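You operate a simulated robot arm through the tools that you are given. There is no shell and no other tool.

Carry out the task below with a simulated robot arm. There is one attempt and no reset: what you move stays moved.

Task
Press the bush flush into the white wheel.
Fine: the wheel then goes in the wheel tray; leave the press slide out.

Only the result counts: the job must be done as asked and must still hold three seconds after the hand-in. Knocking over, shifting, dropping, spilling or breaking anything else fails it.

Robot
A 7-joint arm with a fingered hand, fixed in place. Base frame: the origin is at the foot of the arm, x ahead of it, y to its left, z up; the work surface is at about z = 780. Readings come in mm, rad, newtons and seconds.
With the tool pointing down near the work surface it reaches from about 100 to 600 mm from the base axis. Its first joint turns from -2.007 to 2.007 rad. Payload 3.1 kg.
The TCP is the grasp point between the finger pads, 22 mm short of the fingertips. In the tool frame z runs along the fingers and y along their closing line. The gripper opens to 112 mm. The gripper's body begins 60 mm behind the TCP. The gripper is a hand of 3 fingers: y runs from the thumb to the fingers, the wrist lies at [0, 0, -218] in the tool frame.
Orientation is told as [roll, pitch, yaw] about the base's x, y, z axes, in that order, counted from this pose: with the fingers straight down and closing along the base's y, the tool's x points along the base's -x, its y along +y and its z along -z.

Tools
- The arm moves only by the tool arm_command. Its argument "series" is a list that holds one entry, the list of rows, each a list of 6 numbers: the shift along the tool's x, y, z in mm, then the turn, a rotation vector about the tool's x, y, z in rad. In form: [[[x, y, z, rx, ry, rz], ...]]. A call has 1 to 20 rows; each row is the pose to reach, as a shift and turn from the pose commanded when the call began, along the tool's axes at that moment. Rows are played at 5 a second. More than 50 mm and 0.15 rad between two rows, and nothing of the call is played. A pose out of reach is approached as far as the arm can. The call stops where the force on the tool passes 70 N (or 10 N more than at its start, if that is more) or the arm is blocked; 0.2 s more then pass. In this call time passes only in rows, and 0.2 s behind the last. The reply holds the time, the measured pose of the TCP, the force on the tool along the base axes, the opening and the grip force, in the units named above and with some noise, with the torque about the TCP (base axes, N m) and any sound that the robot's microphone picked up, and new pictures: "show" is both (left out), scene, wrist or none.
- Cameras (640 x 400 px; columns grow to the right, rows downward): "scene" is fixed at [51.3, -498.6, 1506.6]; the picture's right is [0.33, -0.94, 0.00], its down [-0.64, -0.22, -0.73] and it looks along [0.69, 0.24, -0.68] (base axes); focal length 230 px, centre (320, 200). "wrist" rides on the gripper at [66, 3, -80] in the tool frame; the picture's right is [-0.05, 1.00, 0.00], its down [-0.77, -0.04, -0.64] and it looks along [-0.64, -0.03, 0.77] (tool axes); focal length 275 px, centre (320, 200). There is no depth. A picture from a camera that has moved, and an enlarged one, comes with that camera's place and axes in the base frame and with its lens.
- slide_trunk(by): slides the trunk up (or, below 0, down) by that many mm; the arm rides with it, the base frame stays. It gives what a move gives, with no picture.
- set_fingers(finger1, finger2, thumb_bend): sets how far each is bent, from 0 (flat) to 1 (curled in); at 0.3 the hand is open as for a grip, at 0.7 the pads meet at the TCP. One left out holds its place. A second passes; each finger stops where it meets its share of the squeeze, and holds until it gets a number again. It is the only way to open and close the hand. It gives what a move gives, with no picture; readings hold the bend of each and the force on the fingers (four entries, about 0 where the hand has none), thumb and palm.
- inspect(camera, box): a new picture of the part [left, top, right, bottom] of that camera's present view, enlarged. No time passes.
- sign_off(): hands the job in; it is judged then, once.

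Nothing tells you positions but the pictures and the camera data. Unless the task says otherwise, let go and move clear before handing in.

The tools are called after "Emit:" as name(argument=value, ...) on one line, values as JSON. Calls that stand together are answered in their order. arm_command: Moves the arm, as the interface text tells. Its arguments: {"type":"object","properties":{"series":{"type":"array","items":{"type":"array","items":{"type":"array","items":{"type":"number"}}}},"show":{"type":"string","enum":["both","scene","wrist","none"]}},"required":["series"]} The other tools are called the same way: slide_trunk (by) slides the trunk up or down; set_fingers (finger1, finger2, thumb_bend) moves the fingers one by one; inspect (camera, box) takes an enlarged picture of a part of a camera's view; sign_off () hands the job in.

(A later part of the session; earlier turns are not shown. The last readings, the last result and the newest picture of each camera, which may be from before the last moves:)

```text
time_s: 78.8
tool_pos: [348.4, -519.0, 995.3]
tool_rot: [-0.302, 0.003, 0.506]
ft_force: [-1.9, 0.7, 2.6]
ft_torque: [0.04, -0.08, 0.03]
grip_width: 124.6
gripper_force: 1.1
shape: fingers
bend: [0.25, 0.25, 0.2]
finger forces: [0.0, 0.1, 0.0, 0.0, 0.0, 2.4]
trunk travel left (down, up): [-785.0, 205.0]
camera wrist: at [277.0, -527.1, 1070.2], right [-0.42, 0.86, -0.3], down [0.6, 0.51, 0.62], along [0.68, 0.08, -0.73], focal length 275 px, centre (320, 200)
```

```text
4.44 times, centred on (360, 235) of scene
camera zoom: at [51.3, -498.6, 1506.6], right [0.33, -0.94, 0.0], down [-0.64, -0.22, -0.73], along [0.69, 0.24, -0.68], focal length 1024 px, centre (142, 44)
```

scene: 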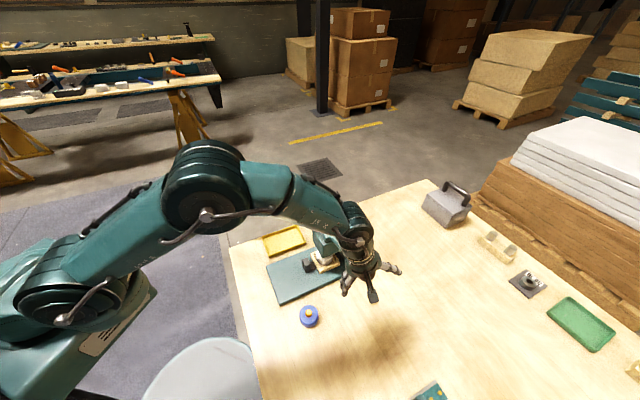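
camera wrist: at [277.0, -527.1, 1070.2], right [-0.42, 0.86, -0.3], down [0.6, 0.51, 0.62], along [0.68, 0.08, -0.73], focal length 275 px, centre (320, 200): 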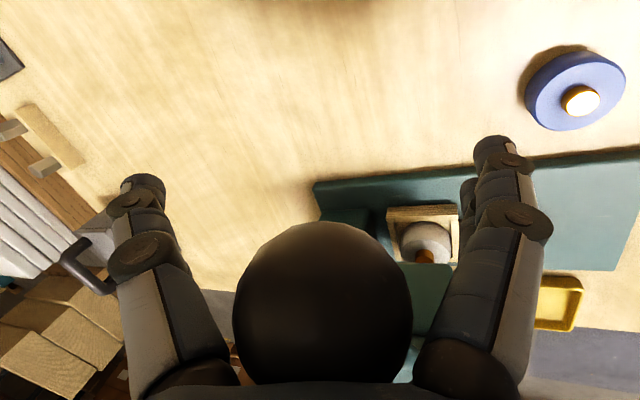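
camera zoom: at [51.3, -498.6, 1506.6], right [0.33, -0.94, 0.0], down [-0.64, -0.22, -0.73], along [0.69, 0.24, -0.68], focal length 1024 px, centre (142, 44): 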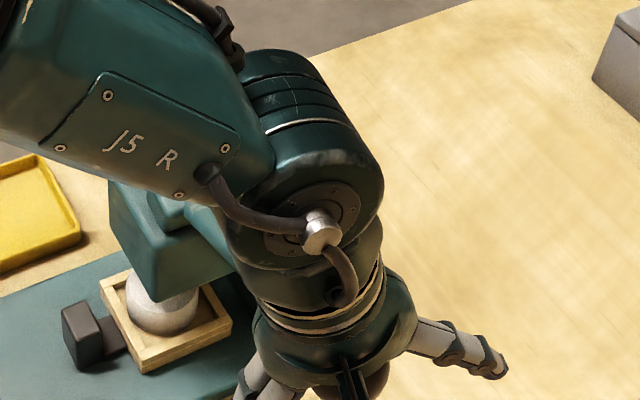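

The lever follows easily (about 2.5 N) and the knob stays centred under the palm. I'm continuing along the arc.

Emit:
arm_command(series=[[[2.2, 1.5, 6.9, 0, 0, 0], [4.3, 3, 13.8, 0, 0, 0], [5.9, 4.7, 21, 0, 0, 0], [7.4, 6.5, 28.1, 0, 0, 0], [8.3, 8.4, 35.2, 0, 0, 0], [9.2, 10.4, 42.4, 0, 0, 0], [9.2, 10.4, 42.4, 0, 0, 0]]])

```text
time_s: 80.3
tool_pos: [342.5, -526.7, 949.5]
tool_rot: [-0.301, 0.002, 0.508]
ft_force: [-0.9, -0.8, 2.3]
ft_torque: [0.08, -0.07, 0.0]
grip_width: 124.9
gripper_force: 1.1
shape: fingers
bend: [0.25, 0.25, 0.2]
finger forces: [0.1, 0.1, 0.0, 0.0, 0.0, 2.1]
trunk travel left (down, up): [-785.0, 205.0]
camera wrist: at [270.0, -534.0, 1026.1], right [-0.42, 0.86, -0.3], down [0.6, 0.51, 0.62], along [0.68, 0.08, -0.73], focal length 275 px, centre (320, 200)
```

scene: 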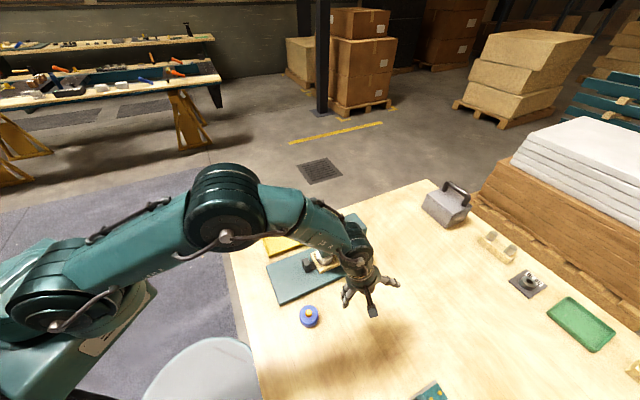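
wrist: 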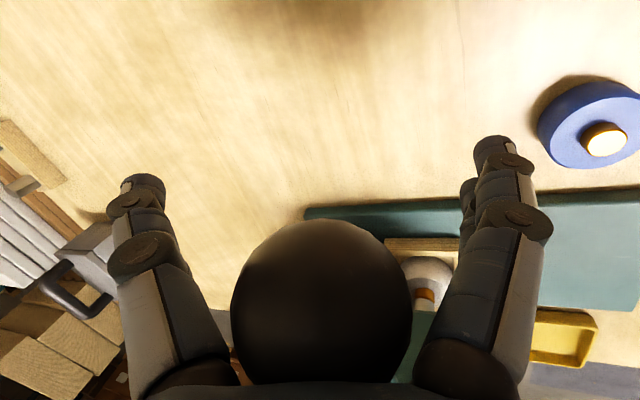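

Emit:
inspect(camera="wrist", box=[380, 225, 480, 330])

Emit:
arm_command(series=[[[0.4, 2.1, 7.2, 0, 0, 0], [0.7, 4.2, 14.4, 0, 0, 0], [0.4, 6.4, 21.5, 0, 0, 0], [0, 8.6, 28.6, 0, 0, 0], [0, 8.6, 28.6, 0, 0, 0]]])

Emit:
inspect(camera="wrist", box=[380, 205, 480, 310])

```text
3.81 times, centred on (430, 278) of wrist
camera zoom: at [270.0, -534.0, 1026.1], right [-0.42, 0.86, -0.3], down [0.6, 0.51, 0.62], along [0.68, 0.08, -0.73], focal length 1049 px, centre (-99, -95)
```

zoom: 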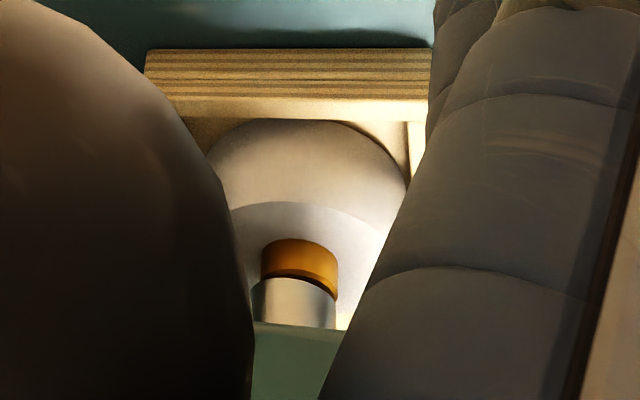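

```text
time_s: 81.5
tool_pos: [341.7, -526.4, 920.3]
tool_rot: [-0.302, 0.002, 0.508]
ft_force: [-2.3, -1.6, 3.9]
ft_torque: [0.09, -0.06, 0.03]
grip_width: 124.8
gripper_force: 1.7
shape: fingers
bend: [0.25, 0.25, 0.2]
finger forces: [0.0, 0.0, 0.1, 0.0, 0.0, 3.8]
trunk travel left (down, up): [-785.0, 205.0]
camera wrist: at [270.0, -533.8, 996.4], right [-0.42, 0.86, -0.3], down [0.6, 0.51, 0.62], along [0.68, 0.08, -0.73], focal length 275 px, centre (320, 200)
```

scene: 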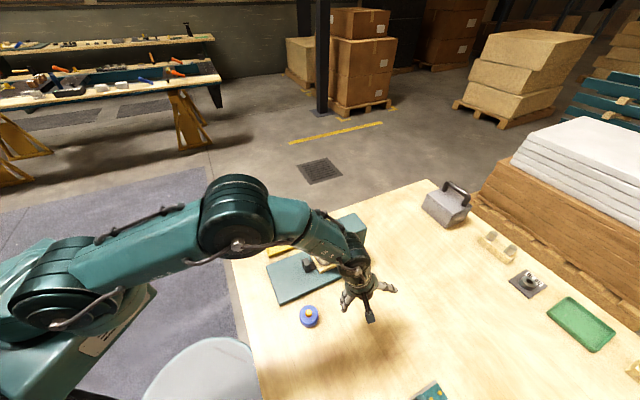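
wrist: 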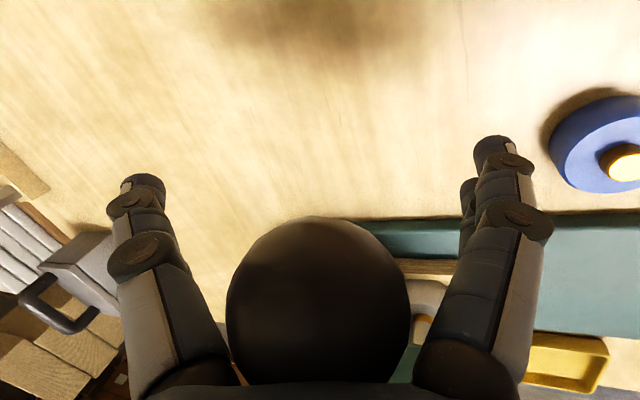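

```text
3.81 times, centred on (430, 258) of wrist
camera zoom: at [270.0, -533.8, 996.4], right [-0.42, 0.86, -0.3], down [0.6, 0.51, 0.62], along [0.68, 0.08, -0.73], focal length 1049 px, centre (-99, -19)
```

zoom: 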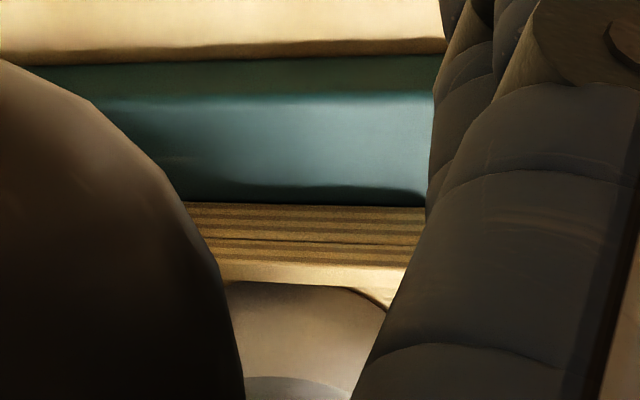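

The ram is coming down squarely onto the bush. I'm continuing the arc and expecting the force to rise.

Emit:
arm_command(series=[[[-0.9, 2.4, 7.1, 0, 0, 0], [-1.8, 4.9, 14.3, 0, 0, 0], [-3.3, 7.4, 21.1, 0, 0, 0], [-4.9, 10, 27.9, 0, 0, 0], [-4.9, 10, 27.9, 0, 0, 0]]], show="wrist")

```text
time_s: 82.8
tool_pos: [343.9, -522.1, 892.1]
tool_rot: [-0.301, 0.002, 0.507]
ft_force: [-3.4, -1.1, 6.1]
ft_torque: [0.09, -0.06, 0.05]
grip_width: 124.6
gripper_force: 2.7
shape: fingers
bend: [0.25, 0.25, 0.2]
finger forces: [0.0, 0.0, 0.0, 0.0, 0.0, 5.7]
trunk travel left (down, up): [-785.0, 205.0]
camera wrist: at [272.8, -530.2, 967.0], right [-0.42, 0.86, -0.3], down [0.6, 0.51, 0.62], along [0.68, 0.08, -0.73], focal length 275 px, centre (320, 200)
```

wrist: 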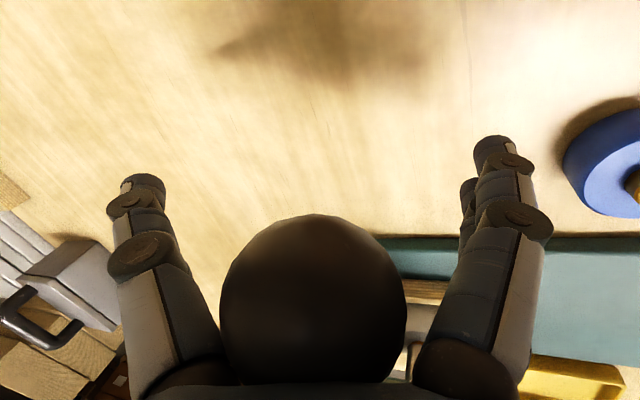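

Emit:
arm_command(series=[[[-2.1, 2.7, 6.6, 0, 0, 0], [-4.3, 5.4, 13.2, 0, 0, 0], [-7.1, 8.2, 19.6, 0, 0, 0], [-9.9, 11, 26, 0, 0, 0], [-9.9, 11, 26, 0, 0, 0]]])

Emit:
inspect(camera="scene", box=[280, 200, 420, 310])

```text
time_s: 84.0
tool_pos: [351.0, -517.1, 865.8]
tool_rot: [-0.307, 0.002, 0.504]
ft_force: [-5.6, -5.5, 21.4]
ft_torque: [0.66, -0.04, 0.17]
grip_width: 124.8
gripper_force: 9.3
shape: fingers
bend: [0.25, 0.25, 0.2]
finger forces: [0.1, 0.0, 0.0, 0.1, 0.7, 17.6]
trunk travel left (down, up): [-785.0, 205.0]
camera wrist: at [278.7, -523.9, 941.1], right [-0.42, 0.86, -0.3], down [0.6, 0.51, 0.62], along [0.68, 0.08, -0.73], focal length 275 px, centre (320, 200)
```

scene: 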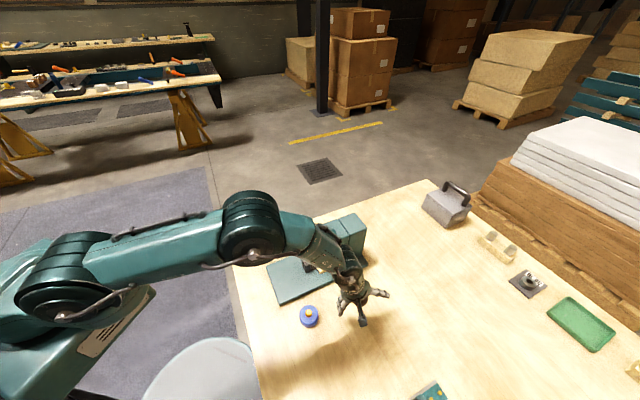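
wrist: 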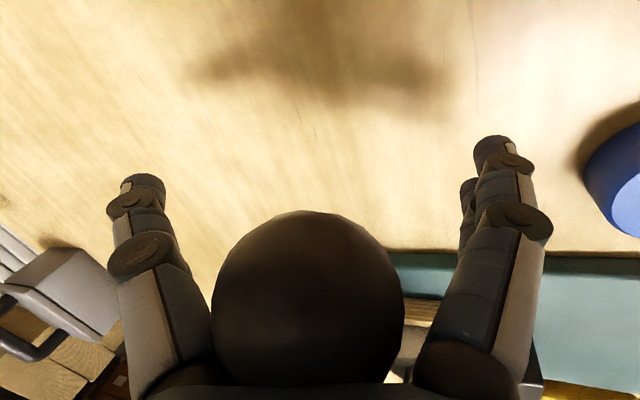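

```text
3.64 times, centred on (350, 255) of scene
camera zoom: at [51.3, -498.6, 1506.6], right [0.33, -0.94, 0.0], down [-0.64, -0.22, -0.73], along [0.69, 0.24, -0.68], focal length 838 px, centre (211, 0)
```

zoom: 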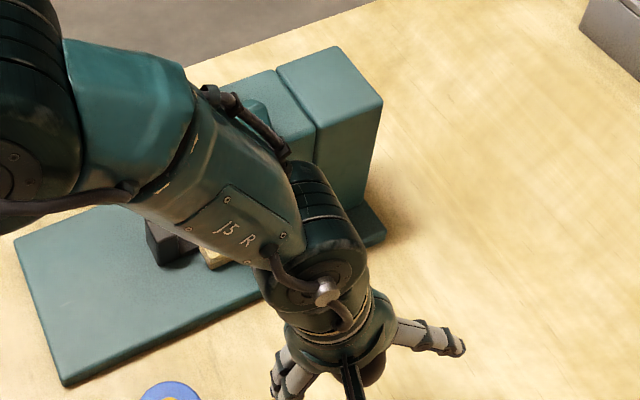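

The force is rising (about 21 N): the ram is pressing the bush. I'm going on in smaller steps.

Emit:
arm_command(series=[[[-2.1, 1.9, 4, 0, 0, 0], [-4.3, 3.8, 8, 0, 0, 0], [-6.6, 5.7, 12.1, 0, 0, 0], [-6.6, 5.7, 12.1, 0, 0, 0]]], show="wrist")

```text
time_s: 84.8
tool_pos: [352.5, -517.3, 862.8]
tool_rot: [-0.332, -0.002, 0.499]
ft_force: [-19.7, -0.2, 45.3]
ft_torque: [0.71, -0.6, 0.34]
grip_width: 125.0
gripper_force: 22.7
shape: fingers
bend: [0.25, 0.25, 0.2]
finger forces: [0.0, 0.0, 0.0, 0.1, 1.0, 44.8]
trunk travel left (down, up): [-785.0, 205.0]
stopped in row 4: the force on the tool passed its limit at 71 N (the readings are from after the stop); the commanded pose is now the measured one
camera wrist: at [279.6, -521.8, 936.5], right [-0.41, 0.85, -0.33], down [0.59, 0.52, 0.61], along [0.69, 0.06, -0.72], focal length 275 px, centre (320, 200)
```

wrist: 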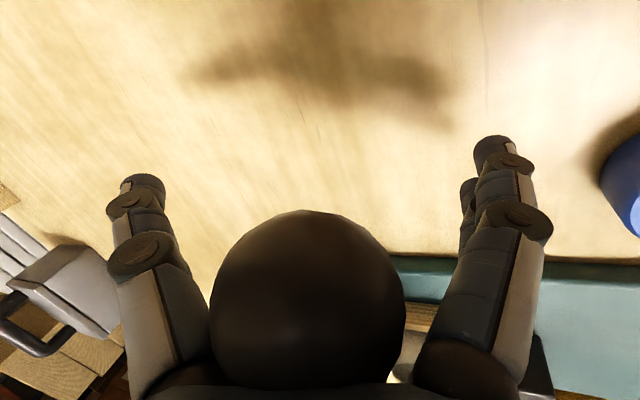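

The arm stopped at the 70 N limit with the lever about 25° below level, and no click was heard. I'm checking what I can see of the wheel before deciding how to press further.

Emit:
inspect(camera="wrist", box=[380, 260, 480, 390])

Emit:
inspect(camera="scene", box=[300, 210, 400, 310])

```text
3.08 times, centred on (430, 325) of wrist
camera zoom: at [279.6, -521.8, 936.5], right [-0.41, 0.85, -0.33], down [0.59, 0.52, 0.61], along [0.69, 0.06, -0.72], focal length 847 px, centre (-18, -185)
```

zoom: 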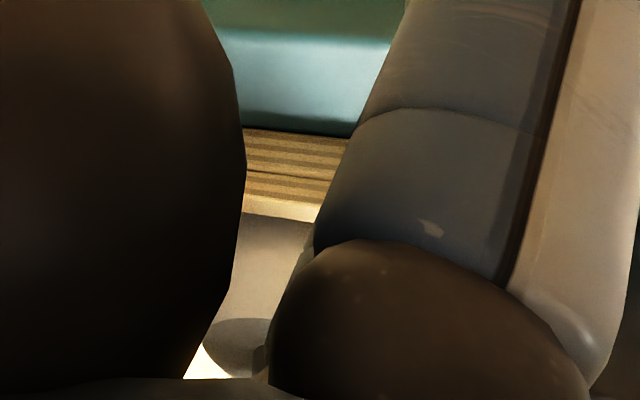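

```text
4.00 times, centred on (350, 260) of scene
camera zoom: at [51.3, -498.6, 1506.6], right [0.33, -0.94, 0.0], down [-0.64, -0.22, -0.73], along [0.69, 0.24, -0.68], focal length 921 px, centre (200, -40)
```

zoom: 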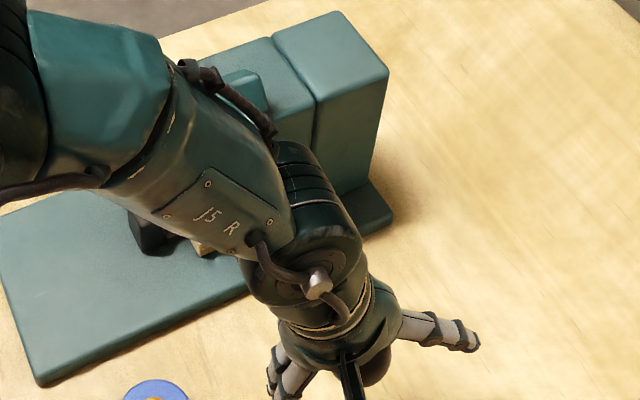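

The stop looks firm, but I want to be sure the bush is fully home. I'm pushing again along the lever's tangent up to the force limit and seeing whether the knob still moves.

Emit:
arm_command(series=[[[-0.4, 0.4, 0.8, 0, 0, 0], [-0.8, 0.8, 1.6, 0, 0, 0], [-1.2, 1.2, 2.4, 0, 0, 0], [-1.7, 1.6, 3.2, 0, 0, 0], [-2.1, 2, 4.1, 0, 0, 0], [-2.5, 2.4, 4.9, 0, 0, 0]]], show="wrist")

```text
time_s: 85.9
tool_pos: [353.8, -517.2, 862.3]
tool_rot: [-0.341, -0.002, 0.495]
ft_force: [-27.8, 7.4, 47.1]
ft_torque: [0.37, -1.0, 0.34]
grip_width: 124.9
gripper_force: 25.7
shape: fingers
bend: [0.25, 0.25, 0.2]
finger forces: [0.1, 0.1, 0.0, 0.0, 0.5, 50.8]
trunk travel left (down, up): [-785.0, 205.0]
stopped in row 5: the force on the tool passed its limit at 71 N (the readings are from after the stop); the commanded pose is now the measured one
camera wrist: at [280.1, -521.5, 936.2], right [-0.41, 0.85, -0.33], down [0.59, 0.52, 0.61], along [0.7, 0.05, -0.72], focal length 275 px, centre (320, 200)
```

wrist: 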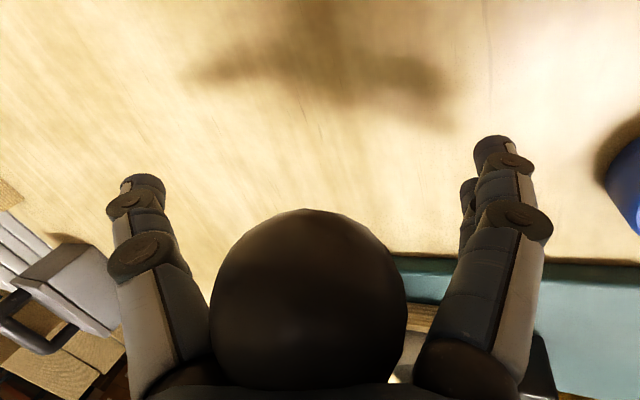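

The knob no longer moves and the force climbs steeply, so the ram is hard home. I'm easing off along the arc and seeing whether the lever returns by itself.

Emit:
arm_command(series=[[[1, -1, -2, 0, 0, 0], [2.1, -2, -4.1, 0, 0, 0], [5, -5, -11, -0.03, 0, 0], [9, -9, -20, -0.04, 0, 0], [12, -14, -30, -0.04, 0, 0], [12, -14, -30, -0.04, 0, 0]]])

Emit:
inspect(camera="wrist", box=[360, 210, 500, 390])

```text
time_s: 87.3
tool_pos: [351.9, -524.9, 889.0]
tool_rot: [-0.289, 0.001, 0.504]
ft_force: [2.2, 13.0, 4.3]
ft_torque: [-0.57, 0.21, -0.32]
grip_width: 125.6
gripper_force: 5.9
shape: fingers
bend: [0.25, 0.25, 0.2]
finger forces: [7.7, 0.0, 0.0, 0.0, 0.0, 3.4]
trunk travel left (down, up): [-785.0, 205.0]
camera wrist: at [281.0, -532.8, 963.8], right [-0.42, 0.86, -0.28], down [0.61, 0.5, 0.62], along [0.67, 0.09, -0.73], focal length 275 px, centre (320, 200)
```

scene: 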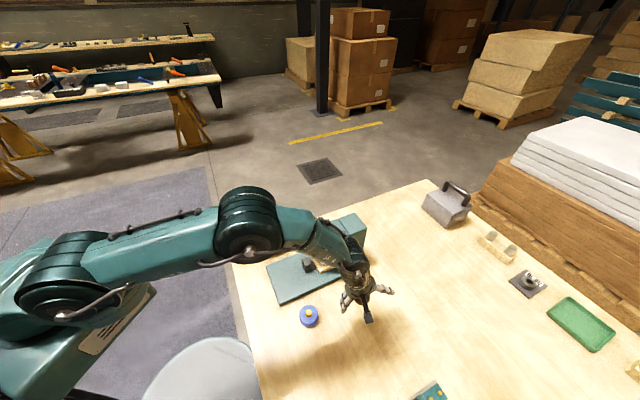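
wrist: 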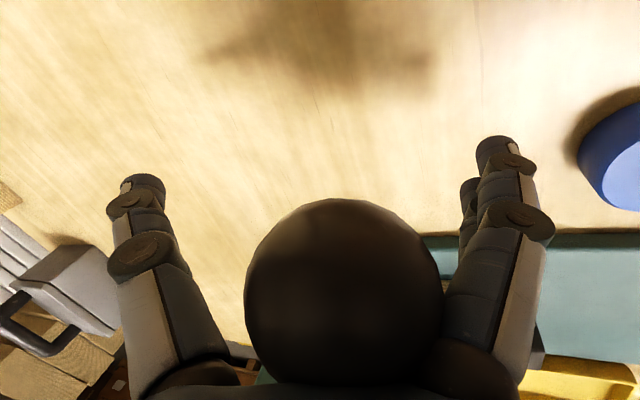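

```text
2.22 times, centred on (430, 300) of wrist
camera zoom: at [281.0, -532.8, 963.8], right [-0.42, 0.86, -0.28], down [0.61, 0.5, 0.62], along [0.67, 0.09, -0.73], focal length 612 px, centre (76, -22)
```

zoom: 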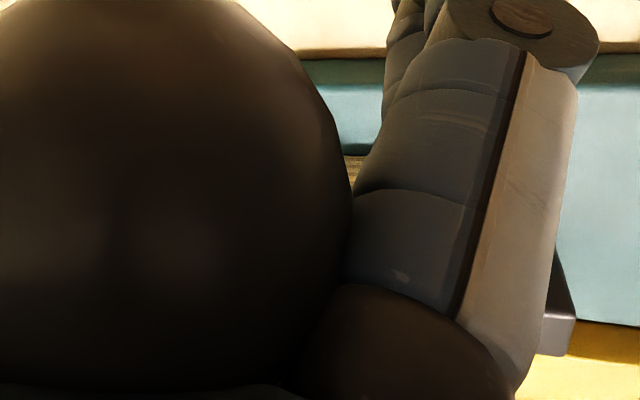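

The lever returns on its own spring, following the palm up. I'm retracing the arc upward so it rises gently, then lifting off the knob.

Emit:
arm_command(series=[[[5.65, 4.6, -6.6, 0, 0, 0], [7.7, -0.4, -19, 0, 0, 0], [9.7, -5.5, -31, 0, 0, 0], [9.4, -10, -45, 0, 0, 0], [9.1, -14.4, -58.8, 0, 0, 0], [6, -17.5, -74, 0, 0, 0], [3, -20.6, -89, 0, 0, 0], [0.2, -23.7, -103.8, 0, 0, 0], [-5, -24.5, -116, 0, 0, 0], [-10.5, -25, -128.5, 0, 0, 0], [-16, -25.4, -141, 0, 0, 0], [-16.8, -31, -160, 0, 0, 0], [-16.8, -39, -187, 0, 0, 0], [-16.8, -46.5, -212, 0, 0, 0], [-16.8, -53.6, -235.5, 0, 0, 0], [-16.8, -53.6, -235.5, 0, 0, 0]]])

Emit:
inspect(camera="scene", box=[280, 200, 420, 310])

Emit:
inspect(camera="wrist", box=[300, 80, 500, 260])

```text
time_s: 90.7
tool_pos: [357.1, -505.4, 1129.3]
tool_rot: [-0.285, -0.001, 0.5]
ft_force: [0.1, 0.0, -0.2]
ft_torque: [-0.03, 0.0, 0.0]
grip_width: 125.0
gripper_force: 0.0
shape: fingers
bend: [0.25, 0.25, 0.2]
finger forces: [0.0, 0.0, 0.1, 0.1, 0.0, 0.0]
trunk travel left (down, up): [-785.0, 205.0]
camera wrist: at [287.1, -514.4, 1204.1], right [-0.42, 0.86, -0.28], down [0.61, 0.5, 0.62], along [0.67, 0.09, -0.73], focal length 275 px, centre (320, 200)
```

scene: 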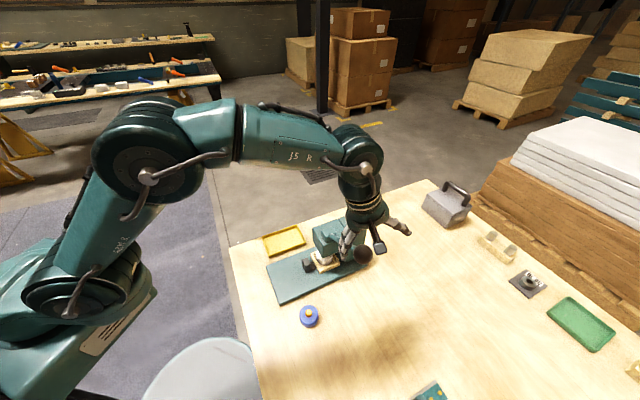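
wrist: 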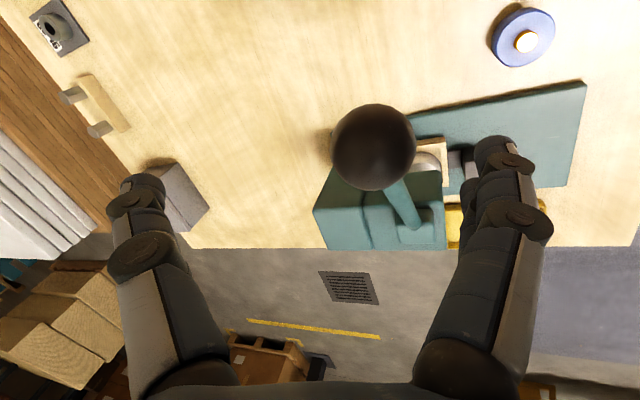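

```text
3.64 times, centred on (350, 255) of scene
camera zoom: at [51.3, -498.6, 1506.6], right [0.33, -0.94, 0.0], down [-0.64, -0.22, -0.73], along [0.69, 0.24, -0.68], focal length 838 px, centre (211, 0)
```

zoom: 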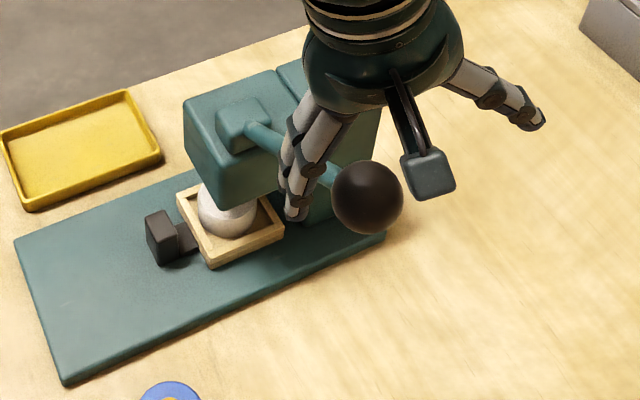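

```text
2.22 times, centred on (400, 170) of wrist
camera zoom: at [287.1, -514.4, 1204.1], right [-0.42, 0.86, -0.28], down [0.61, 0.5, 0.62], along [0.67, 0.09, -0.73], focal length 612 px, centre (142, 267)
```

zoom: 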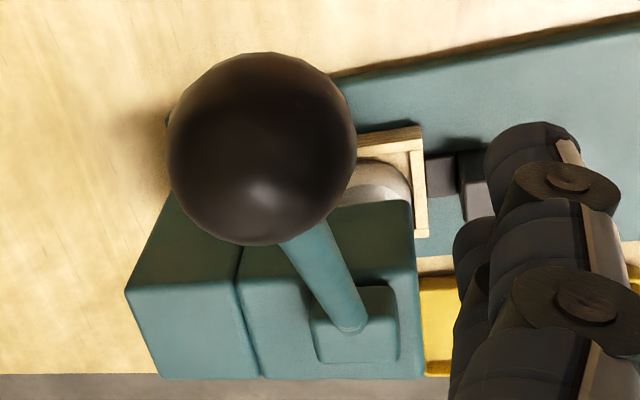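

The lever is back up. I'm retracing my approach away from the knob, then turning the hand back toward the slide handle.

Emit:
arm_command(series=[[[4, 15, -4.4, 0, 0, 0], [10, 36, -10.6, 0, 0, 0], [17, 62, -18.2, 0, 0, 0], [24, 88, -25.8, -0.07, 0, 0], [31, 113, -33.1, -0.15, 0, 0], [37, 135, -39.6, -0.22, 0, 0], [40.8, 148.7, -43.6, -0.285, 0, 0], [40.8, 148.7, -43.6, -0.285, 0, 0]]], show="none")

Emit:
arm_command(series=[[[-5.7, 4.8, 0, 0, 0, 0.1], [-17, 14.5, 0, 0, 0, 0.24], [-29, 25, 0, 0, 0, 0.38], [-41, 35, 0, 0, 0, 0.52], [-54, 46, 0, 0, 0, 0.66], [-66, 56, 0, 0, 0, 0.8], [-79, 67, 0, 0, 0, 0.94], [-91, 78, 0, 0, 0, 1.08], [-104, 89, 0, 0, 0, 1.2], [-113.1, 96.6, 0, 0, 0, 1.285], [-113.1, 96.6, 0, 0, 0, 1.285]]])

Emit:
inspect(camera="scene", box=[280, 200, 420, 310])

```text
time_s: 92.5
tool_pos: [248.1, -389.3, 1129.0]
tool_rot: [-0.001, 0.0, 0.501]
ft_force: [-0.3, -0.1, 0.7]
ft_torque: [0.02, 0.02, -0.01]
grip_width: 125.1
gripper_force: 0.0
shape: fingers
bend: [0.25, 0.25, 0.2]
finger forces: [0.0, 0.1, 0.0, 0.1, 0.0, 0.1]
trunk travel left (down, up): [-785.0, 205.0]
```

```text
time_s: 94.9
tool_pos: [302.5, -251.4, 1127.2]
tool_rot: [-0.001, -0.002, -0.786]
ft_force: [0.6, 0.6, -0.5]
ft_torque: [-0.04, -0.02, -0.01]
grip_width: 125.1
gripper_force: 0.0
shape: fingers
bend: [0.25, 0.25, 0.2]
finger forces: [0.1, 0.1, 0.0, 0.0, 0.1, 0.1]
trunk travel left (down, up): [-785.0, 205.0]
camera wrist: at [256.2, -200.2, 1207.3], right [0.74, 0.67, 0.0], down [0.52, -0.57, 0.64], along [0.43, -0.47, -0.77], focal length 275 px, centre (320, 200)
```

scene: 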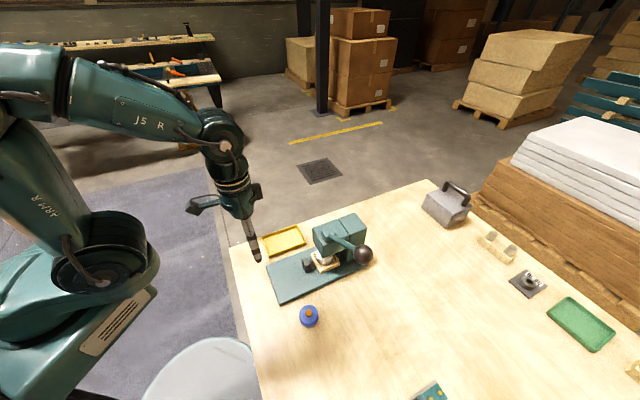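
wrist: 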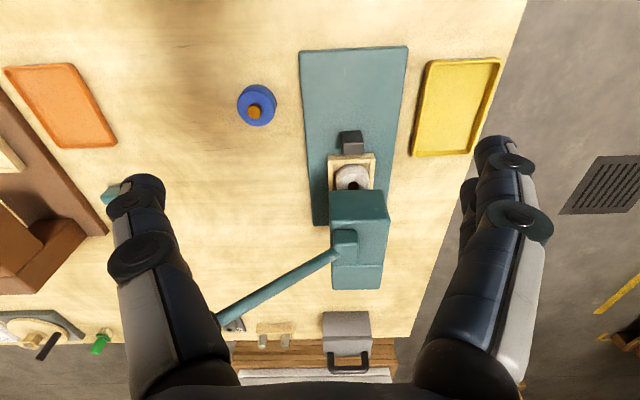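

```text
3.64 times, centred on (350, 255) of scene
camera zoom: at [51.3, -498.6, 1506.6], right [0.33, -0.94, 0.0], down [-0.64, -0.22, -0.73], along [0.69, 0.24, -0.68], focal length 838 px, centre (211, 0)
```

zoom: 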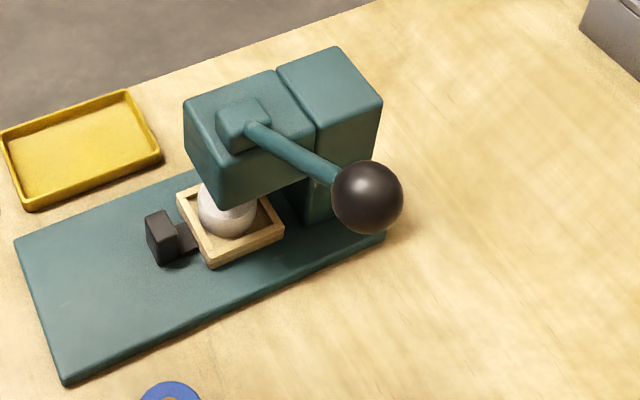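

The lever is clear and everything else is undisturbed. I'm setting the fingers and trunk as before and approaching the slide handle.

Emit:
set_fingers(finger1=0.47, finger2=0.47, thumb_bend=0.47)

Emit:
slide_trunk(by=-160)

Emit:
arm_command(series=[[[-10, 4, 0, 0, 0, 0], [-28, 11, 10, 0, -0.05, 0], [-48, 19, 24, 0, -0.1, 0], [-68, 27, 38, 0, -0.15, 0], [-88, 35, 52, 0, -0.2, 0], [-104, 41, 62, 0, -0.24, 0], [-113.3, 44.3, 67, 0, -0.25, 0], [-113.3, 44.3, 67, 0, -0.25, 0]]])

Emit:
inspect(camera="wrist", box=[220, 60, 420, 260])

```text
time_s: 95.9
tool_pos: [301.1, -250.5, 1127.9]
tool_rot: [-0.002, -0.001, -0.784]
ft_force: [1.0, 0.3, -0.3]
ft_torque: [0.02, -0.02, 0.0]
grip_width: 64.2
gripper_force: 0.2
shape: fingers
bend: [0.47, 0.47, 0.47]
finger forces: [0.1, 0.0, 0.0, 0.0, 0.1, 0.1]
trunk travel left (down, up): [-785.0, 205.0]
```

```text
time_s: 97.8
tool_pos: [301.5, -248.3, 968.3]
tool_rot: [-0.002, -0.001, -0.783]
ft_force: [-0.2, -0.8, 0.9]
ft_torque: [0.0, 0.0, -0.01]
grip_width: 64.1
gripper_force: 0.2
shape: fingers
bend: [0.47, 0.47, 0.47]
finger forces: [0.0, 0.0, 0.1, 0.0, 0.1, 0.0]
trunk travel left (down, up): [-625.0, 365.0]
```

```text
time_s: 99.6
tool_pos: [413.6, -298.1, 899.8]
tool_rot: [-0.002, -0.249, -0.783]
ft_force: [0.7, 0.7, -0.6]
ft_torque: [-0.02, 0.01, 0.04]
grip_width: 64.1
gripper_force: 0.0
shape: fingers
bend: [0.47, 0.47, 0.47]
finger forces: [0.0, 0.0, 0.0, 0.0, 0.0, 0.0]
trunk travel left (down, up): [-625.0, 365.0]
camera wrist: at [355.0, -235.9, 961.3], right [0.74, 0.68, 0.01], down [0.39, -0.44, 0.81], along [0.55, -0.59, -0.59], focal length 275 px, centre (320, 200)
```

scene: 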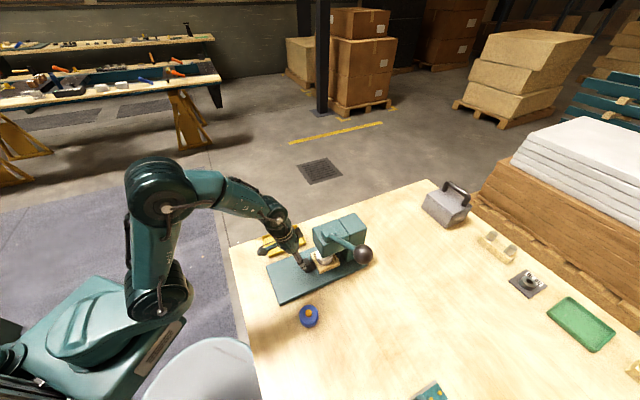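
wrist: 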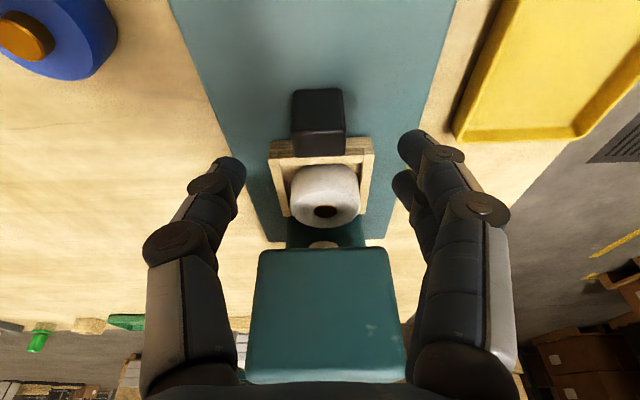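

```text
2.00 times, centred on (320, 160) of wrist
camera zoom: at [355.0, -235.9, 961.3], right [0.74, 0.68, 0.01], down [0.39, -0.44, 0.81], along [0.55, -0.59, -0.59], focal length 551 px, centre (320, 280)
```

zoom: 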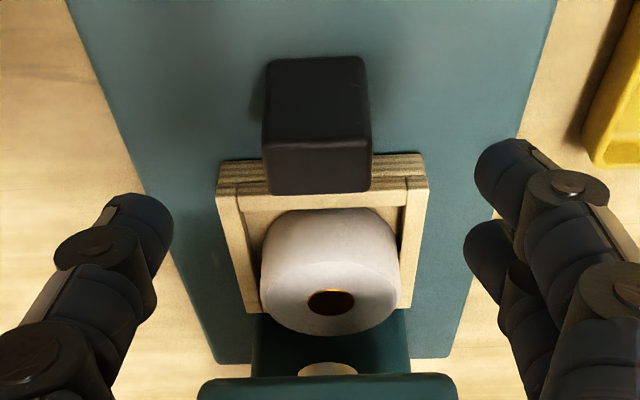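

The bush now looks sunk level with the wheel face. I'm going down onto the handle to pull the slide out.

Emit:
arm_command(series=[[[-1.2, -0.3, 15, 0, 0, 0], [-2.4, -0.6, 30, 0, 0, 0], [-3.7, -0.9, 46, 0, 0, 0], [-5, -1.2, 62, 0, 0, 0], [-6.1, -1.3, 75.4, 0, 0, 0], [-6.1, -1.3, 75.4, 0, 0, 0]]], show="wrist")

Emit:
set_fingers(finger1=0.66, finger2=0.66, thumb_bend=0.66)

Emit:
inspect(camera="wrist", box=[160, 100, 480, 300])

```text
time_s: 101.0
tool_pos: [428.7, -316.5, 828.4]
tool_rot: [-0.001, -0.253, -0.783]
ft_force: [0.4, 0.0, 0.4]
ft_torque: [0.01, 0.01, 0.01]
grip_width: 64.3
gripper_force: 0.0
shape: fingers
bend: [0.47, 0.47, 0.47]
finger forces: [0.1, 0.0, 0.0, 0.1, 0.0, 0.0]
trunk travel left (down, up): [-625.0, 365.0]
camera wrist: at [370.9, -254.4, 889.8], right [0.74, 0.68, 0.01], down [0.39, -0.44, 0.81], along [0.55, -0.59, -0.59], focal length 275 px, centre (320, 200)
```

wrist: 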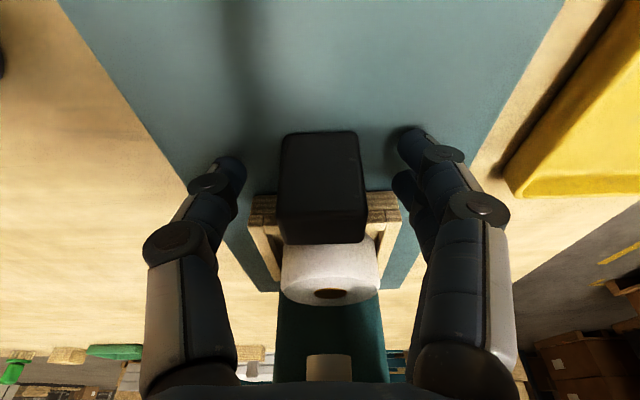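

```text
time_s: 102.0
tool_pos: [428.5, -316.8, 828.3]
tool_rot: [-0.003, -0.252, -0.784]
ft_force: [1.5, 2.1, -1.7]
ft_torque: [0.04, 0.01, -0.04]
grip_width: 28.1
gripper_force: 6.9
shape: fingers
bend: [0.6, 0.6, 0.62]
finger forces: [3.9, 3.9, 0.0, 0.1, 5.8, 0.0]
trunk travel left (down, up): [-625.0, 365.0]
```

```text
2.00 times, centred on (320, 200) of wrist
camera zoom: at [371.4, -254.2, 889.8], right [0.74, 0.68, 0.01], down [0.39, -0.44, 0.81], along [0.55, -0.59, -0.59], focal length 551 px, centre (320, 200)
```

zoom: 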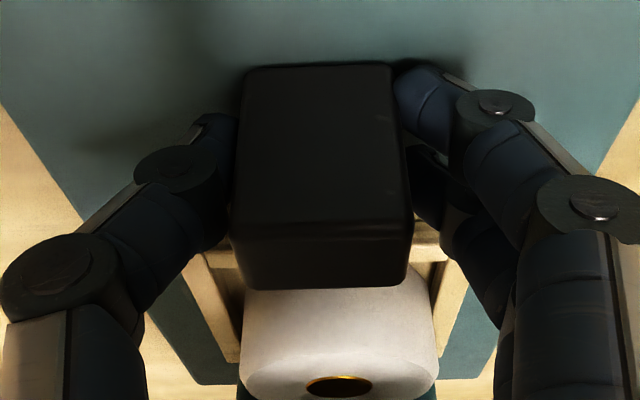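

The handle is gripped. I'm drawing the slide out smoothly.

Emit:
arm_command(series=[[[4.84, 0, -1.24, 0, 0, 0], [12.1, 0, -3.1, 0, 0, 0], [21.3, 0, -5.4, 0, 0, 0], [31, 0, -7.9, 0, 0, 0], [40.7, 0, -10.4, 0, 0, 0], [50.4, 0, -12.9, 0, 0, 0], [50.4, 0, -12.9, 0, 0, 0]]], show="none")

Emit:
arm_command(series=[[[7.7, 0, -2, 0, 0, 0], [15.5, 0, -4, 0, 0, 0], [23.3, 0, -5.9, 0, 0, 0], [31, 0, -7.9, 0, 0, 0], [38.8, 0, -9.9, 0, 0, 0], [38.8, 0, -9.9, 0, 0, 0]]])

Emit:
inspect(camera="scene", box=[250, 220, 370, 295])

```text
time_s: 103.6
tool_pos: [392.7, -279.8, 829.7]
tool_rot: [-0.002, -0.251, -0.783]
ft_force: [1.6, -0.1, -2.4]
ft_torque: [-0.01, 0.0, -0.01]
grip_width: 28.1
gripper_force: 7.7
shape: fingers
bend: [0.6, 0.6, 0.63]
finger forces: [3.7, 3.6, 0.0, 0.0, 6.1, 0.0]
trunk travel left (down, up): [-625.0, 365.0]
```

```text
time_s: 105.0
tool_pos: [365.3, -252.1, 831.7]
tool_rot: [-0.001, -0.251, -0.781]
ft_force: [3.3, 1.3, -2.6]
ft_torque: [0.01, -0.02, -0.03]
grip_width: 28.1
gripper_force: 7.2
shape: fingers
bend: [0.6, 0.6, 0.63]
finger forces: [4.3, 4.3, 0.1, 0.0, 5.5, 0.1]
trunk travel left (down, up): [-625.0, 365.0]
camera wrist: at [306.7, -189.7, 890.1], right [0.74, 0.68, 0.01], down [0.39, -0.44, 0.81], along [0.55, -0.59, -0.59], focal length 275 px, centre (320, 200)
```

scene: 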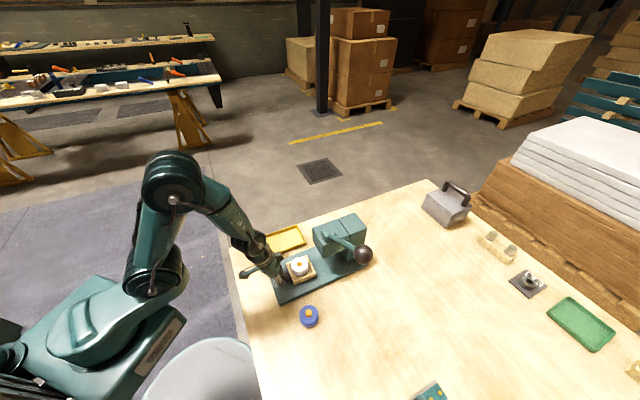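
wrist: 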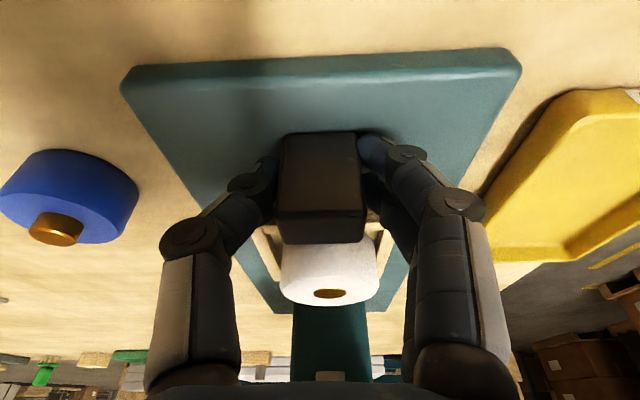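

```text
5.33 times, centred on (310, 258) of scene
camera zoom: at [51.3, -498.6, 1506.6], right [0.33, -0.94, 0.0], down [-0.64, -0.22, -0.73], along [0.69, 0.24, -0.68], focal length 1229 px, centre (373, -107)
```

zoom: 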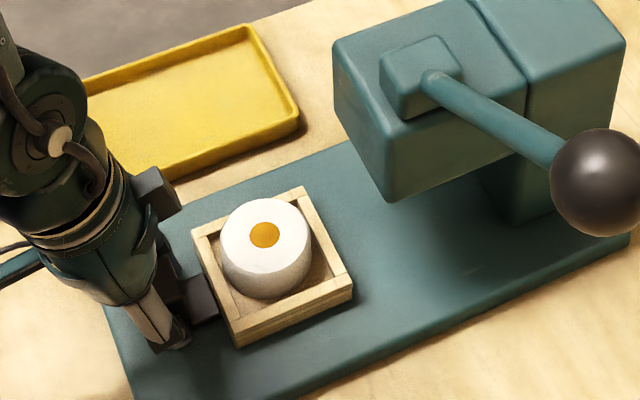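

The bush is flush with the wheel face in the picture. I'm drawing out the last few millimetres to the outer stop.

Emit:
arm_command(series=[[[2.9, 0, -0.74, 0, 0, 0], [5.8, 0, -1.5, 0, 0, 0], [8.7, 0, -2.2, 0, 0, 0], [10.6, 0, -2.7, 0, 0, 0], [10.6, 0, -2.7, 0, 0, 0]]], show="wrist")

Emit:
inspect(camera="wrist", box=[240, 100, 400, 320])

Emit:
inspect(camera="scene", box=[280, 245, 320, 275])

```text
time_s: 106.2
tool_pos: [358.0, -244.9, 828.8]
tool_rot: [-0.003, -0.251, -0.783]
ft_force: [6.4, -3.1, 0.8]
ft_torque: [-0.05, -0.11, -0.04]
grip_width: 28.0
gripper_force: 7.1
shape: fingers
bend: [0.6, 0.6, 0.63]
finger forces: [4.0, 4.0, 0.1, 0.1, 6.1, 0.0]
trunk travel left (down, up): [-625.0, 365.0]
camera wrist: at [299.8, -182.7, 889.6], right [0.74, 0.68, 0.01], down [0.39, -0.44, 0.81], along [0.55, -0.59, -0.59], focal length 275 px, centre (320, 200)
```

wrist: 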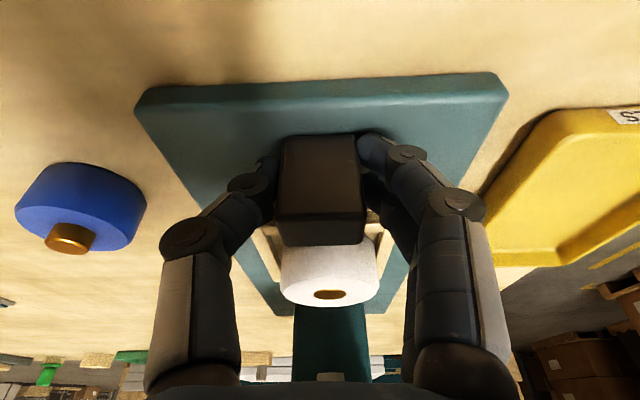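

```text
1.82 times, centred on (320, 210) of wrist
camera zoom: at [299.8, -182.7, 889.6], right [0.74, 0.68, 0.01], down [0.39, -0.44, 0.81], along [0.55, -0.59, -0.59], focal length 500 px, centre (320, 182)
```

zoom: 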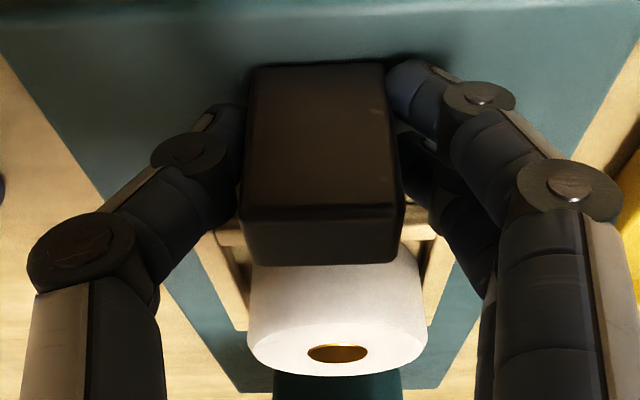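

```text
13.33 times, centred on (300, 260) of scene
camera zoom: at [51.3, -498.6, 1506.6], right [0.33, -0.94, 0.0], down [-0.64, -0.22, -0.73], along [0.69, 0.24, -0.68], focal length 3071 px, centre (587, -600)
```

zoom: 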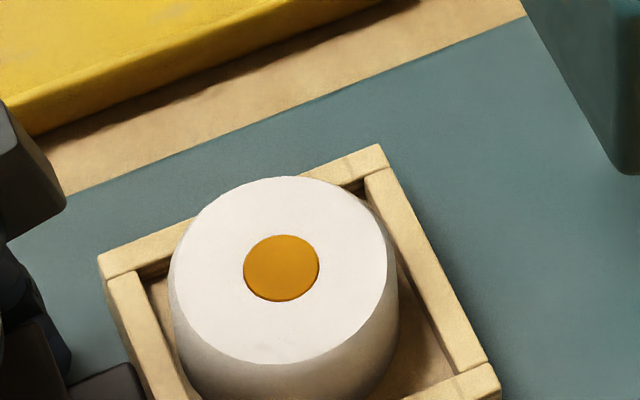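

The bush is flush all round and the slide is at its outer stop, exactly where it started. I'm releasing the handle and rising.

Emit:
set_fingers(finger1=0.44, finger2=0.44, thumb_bend=0.44)

Emit:
arm_command(series=[[[-2.5, 0, -9.7, 0, 0, 0], [-6, 0, -24, 0, 0, 0], [-11, 0, -44, 0, 0, 0], [-18, 0, -70, 0, 0.05, 0], [-25, 0, -97, 0, 0.12, 0], [-31, 0, -120, 0, 0.19, 0], [-34, 0, -131, 0, 0.25, 0], [-34, 0, -131, 0, 0.25, 0]]], show="wrist")

Emit:
inspect(camera="wrist", box=[220, 80, 420, 260])

```text
time_s: 107.2
tool_pos: [356.8, -244.2, 829.1]
tool_rot: [-0.002, -0.251, -0.784]
ft_force: [0.8, 0.3, 0.1]
ft_torque: [0.02, 0.01, 0.0]
grip_width: 71.8
gripper_force: 0.0
shape: fingers
bend: [0.44, 0.44, 0.44]
finger forces: [0.1, 0.0, 0.0, 0.0, 0.1, 0.1]
trunk travel left (down, up): [-625.0, 365.0]
```

```text
time_s: 109.0
tool_pos: [357.1, -243.7, 965.2]
tool_rot: [-0.002, -0.001, -0.785]
ft_force: [-0.6, -0.3, 0.0]
ft_torque: [0.04, 0.01, -0.01]
grip_width: 72.0
gripper_force: 0.0
shape: fingers
bend: [0.44, 0.44, 0.44]
finger forces: [0.0, 0.1, 0.1, 0.0, 0.0, 0.0]
out of reach, approached as far as the arm can: row 1
trunk travel left (down, up): [-625.0, 365.0]
camera wrist: at [311.6, -194.5, 1044.4], right [0.74, 0.67, 0.0], down [0.52, -0.57, 0.64], along [0.43, -0.47, -0.77], focal length 275 px, centre (320, 200)
```

wrist: 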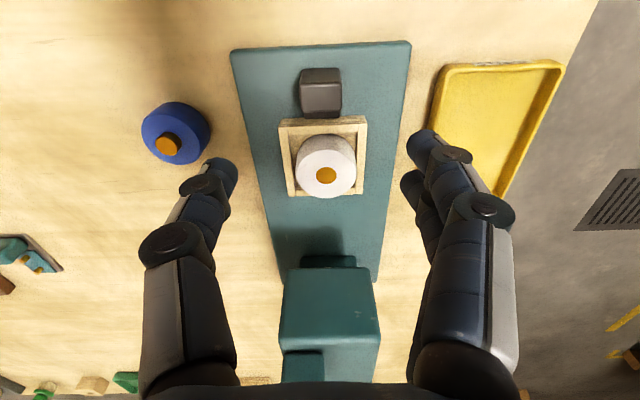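

```text
2.22 times, centred on (320, 170) of wrist
camera zoom: at [311.6, -194.5, 1044.4], right [0.74, 0.67, 0.0], down [0.52, -0.57, 0.64], along [0.43, -0.47, -0.77], focal length 612 px, centre (320, 267)
```

zoom: 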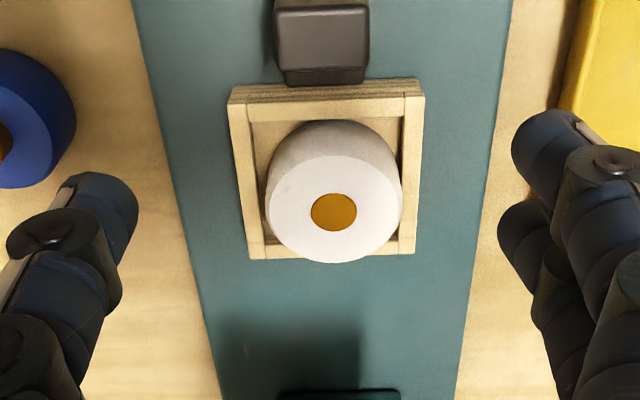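

The wheel is at about 77 mm ahead of the hand, with the bush flush. I'm moving over it and descending to grip.

Emit:
arm_command(series=[[[-15, 0.3, 0, 0, 0, 0], [-40, 0.8, 10, 0, 0, 0], [-64, 1.4, 25, 0, 0, 0], [-77.2, 1.6, 45, 0, 0, 0], [-77.2, 1.6, 70, 0, 0, 0], [-77.2, 1.6, 90, 0, 0, 0], [-77.2, 1.6, 98, 0, 0, 0], [-77.2, 1.6, 98, 0, 0, 0]]], show="wrist")

Emit:
inspect(camera="wrist", box=[160, 40, 480, 240])

```text
time_s: 110.8
tool_pos: [413.3, -298.5, 867.9]
tool_rot: [-0.001, -0.001, -0.783]
ft_force: [0.3, 0.9, 0.4]
ft_torque: [0.0, -0.03, -0.02]
grip_width: 71.9
gripper_force: 0.1
shape: fingers
bend: [0.44, 0.44, 0.44]
finger forces: [0.1, 0.0, 0.0, 0.0, 0.0, 0.1]
trunk travel left (down, up): [-625.0, 365.0]
camera wrist: at [367.7, -248.3, 946.6], right [0.74, 0.67, 0.0], down [0.52, -0.57, 0.64], along [0.43, -0.47, -0.77], focal length 275 px, centre (320, 200)
```

wrist: 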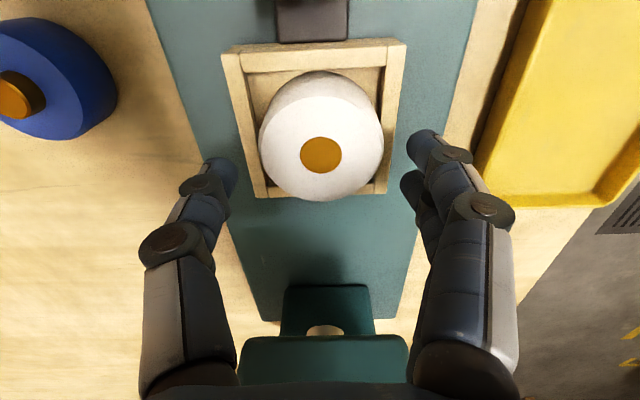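

```text
2.00 times, centred on (320, 140) of wrist
camera zoom: at [367.7, -248.3, 946.6], right [0.74, 0.67, 0.0], down [0.52, -0.57, 0.64], along [0.43, -0.47, -0.77], focal length 551 px, centre (320, 320)
```

zoom: 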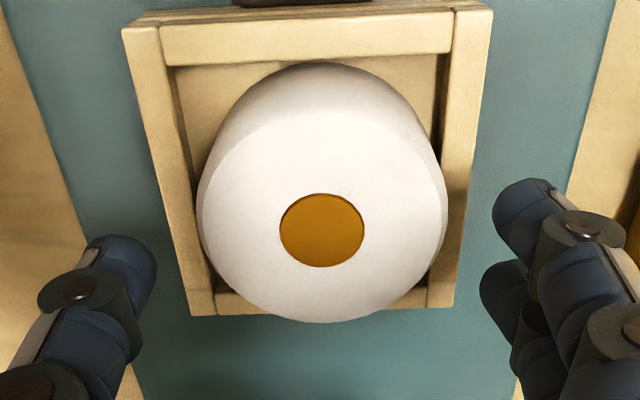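

The wheel is centred between the fingers. I'm going down the last 21 mm and gripping it above the nest walls.

Emit:
arm_command(series=[[[1, 0, 7, 0, 0, 0], [1.5, 0, 14, 0, 0, 0], [1.5, 0, 20.5, 0, 0, 0], [1.5, 0, 20.5, 0, 0, 0]]], show="none")

Emit:
set_fingers(finger1=0.62, finger2=0.62, thumb_bend=0.62)

Emit:
inspect(camera="wrist", box=[160, 60, 480, 260])

```text
time_s: 111.8
tool_pos: [411.6, -297.1, 846.0]
tool_rot: [-0.002, -0.001, -0.784]
ft_force: [-0.4, 0.1, 0.5]
ft_torque: [0.0, -0.01, -0.01]
grip_width: 71.6
gripper_force: 0.1
shape: fingers
bend: [0.44, 0.44, 0.44]
finger forces: [0.0, 0.0, 0.1, 0.1, 0.1, 0.0]
trunk travel left (down, up): [-625.0, 365.0]
```

```text
time_s: 112.8
tool_pos: [411.6, -297.1, 847.3]
tool_rot: [-0.002, -0.003, -0.783]
ft_force: [3.1, 2.3, 3.4]
ft_torque: [0.3, -0.29, -0.06]
grip_width: 55.6
gripper_force: 13.5
shape: fingers
bend: [0.51, 0.51, 0.54]
finger forces: [8.0, 7.9, 0.0, 0.1, 11.0, 0.0]
trunk travel left (down, up): [-625.0, 365.0]
```

```text
2.00 times, centred on (320, 160) of wrist
camera zoom: at [366.6, -247.0, 926.0], right [0.74, 0.67, 0.0], down [0.52, -0.57, 0.64], along [0.43, -0.47, -0.77], focal length 551 px, centre (320, 280)
```

zoom: 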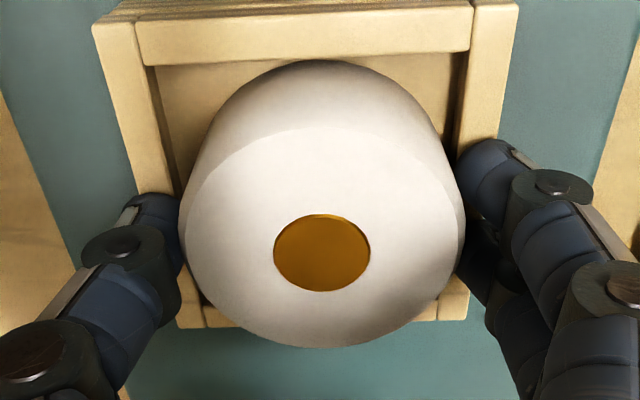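

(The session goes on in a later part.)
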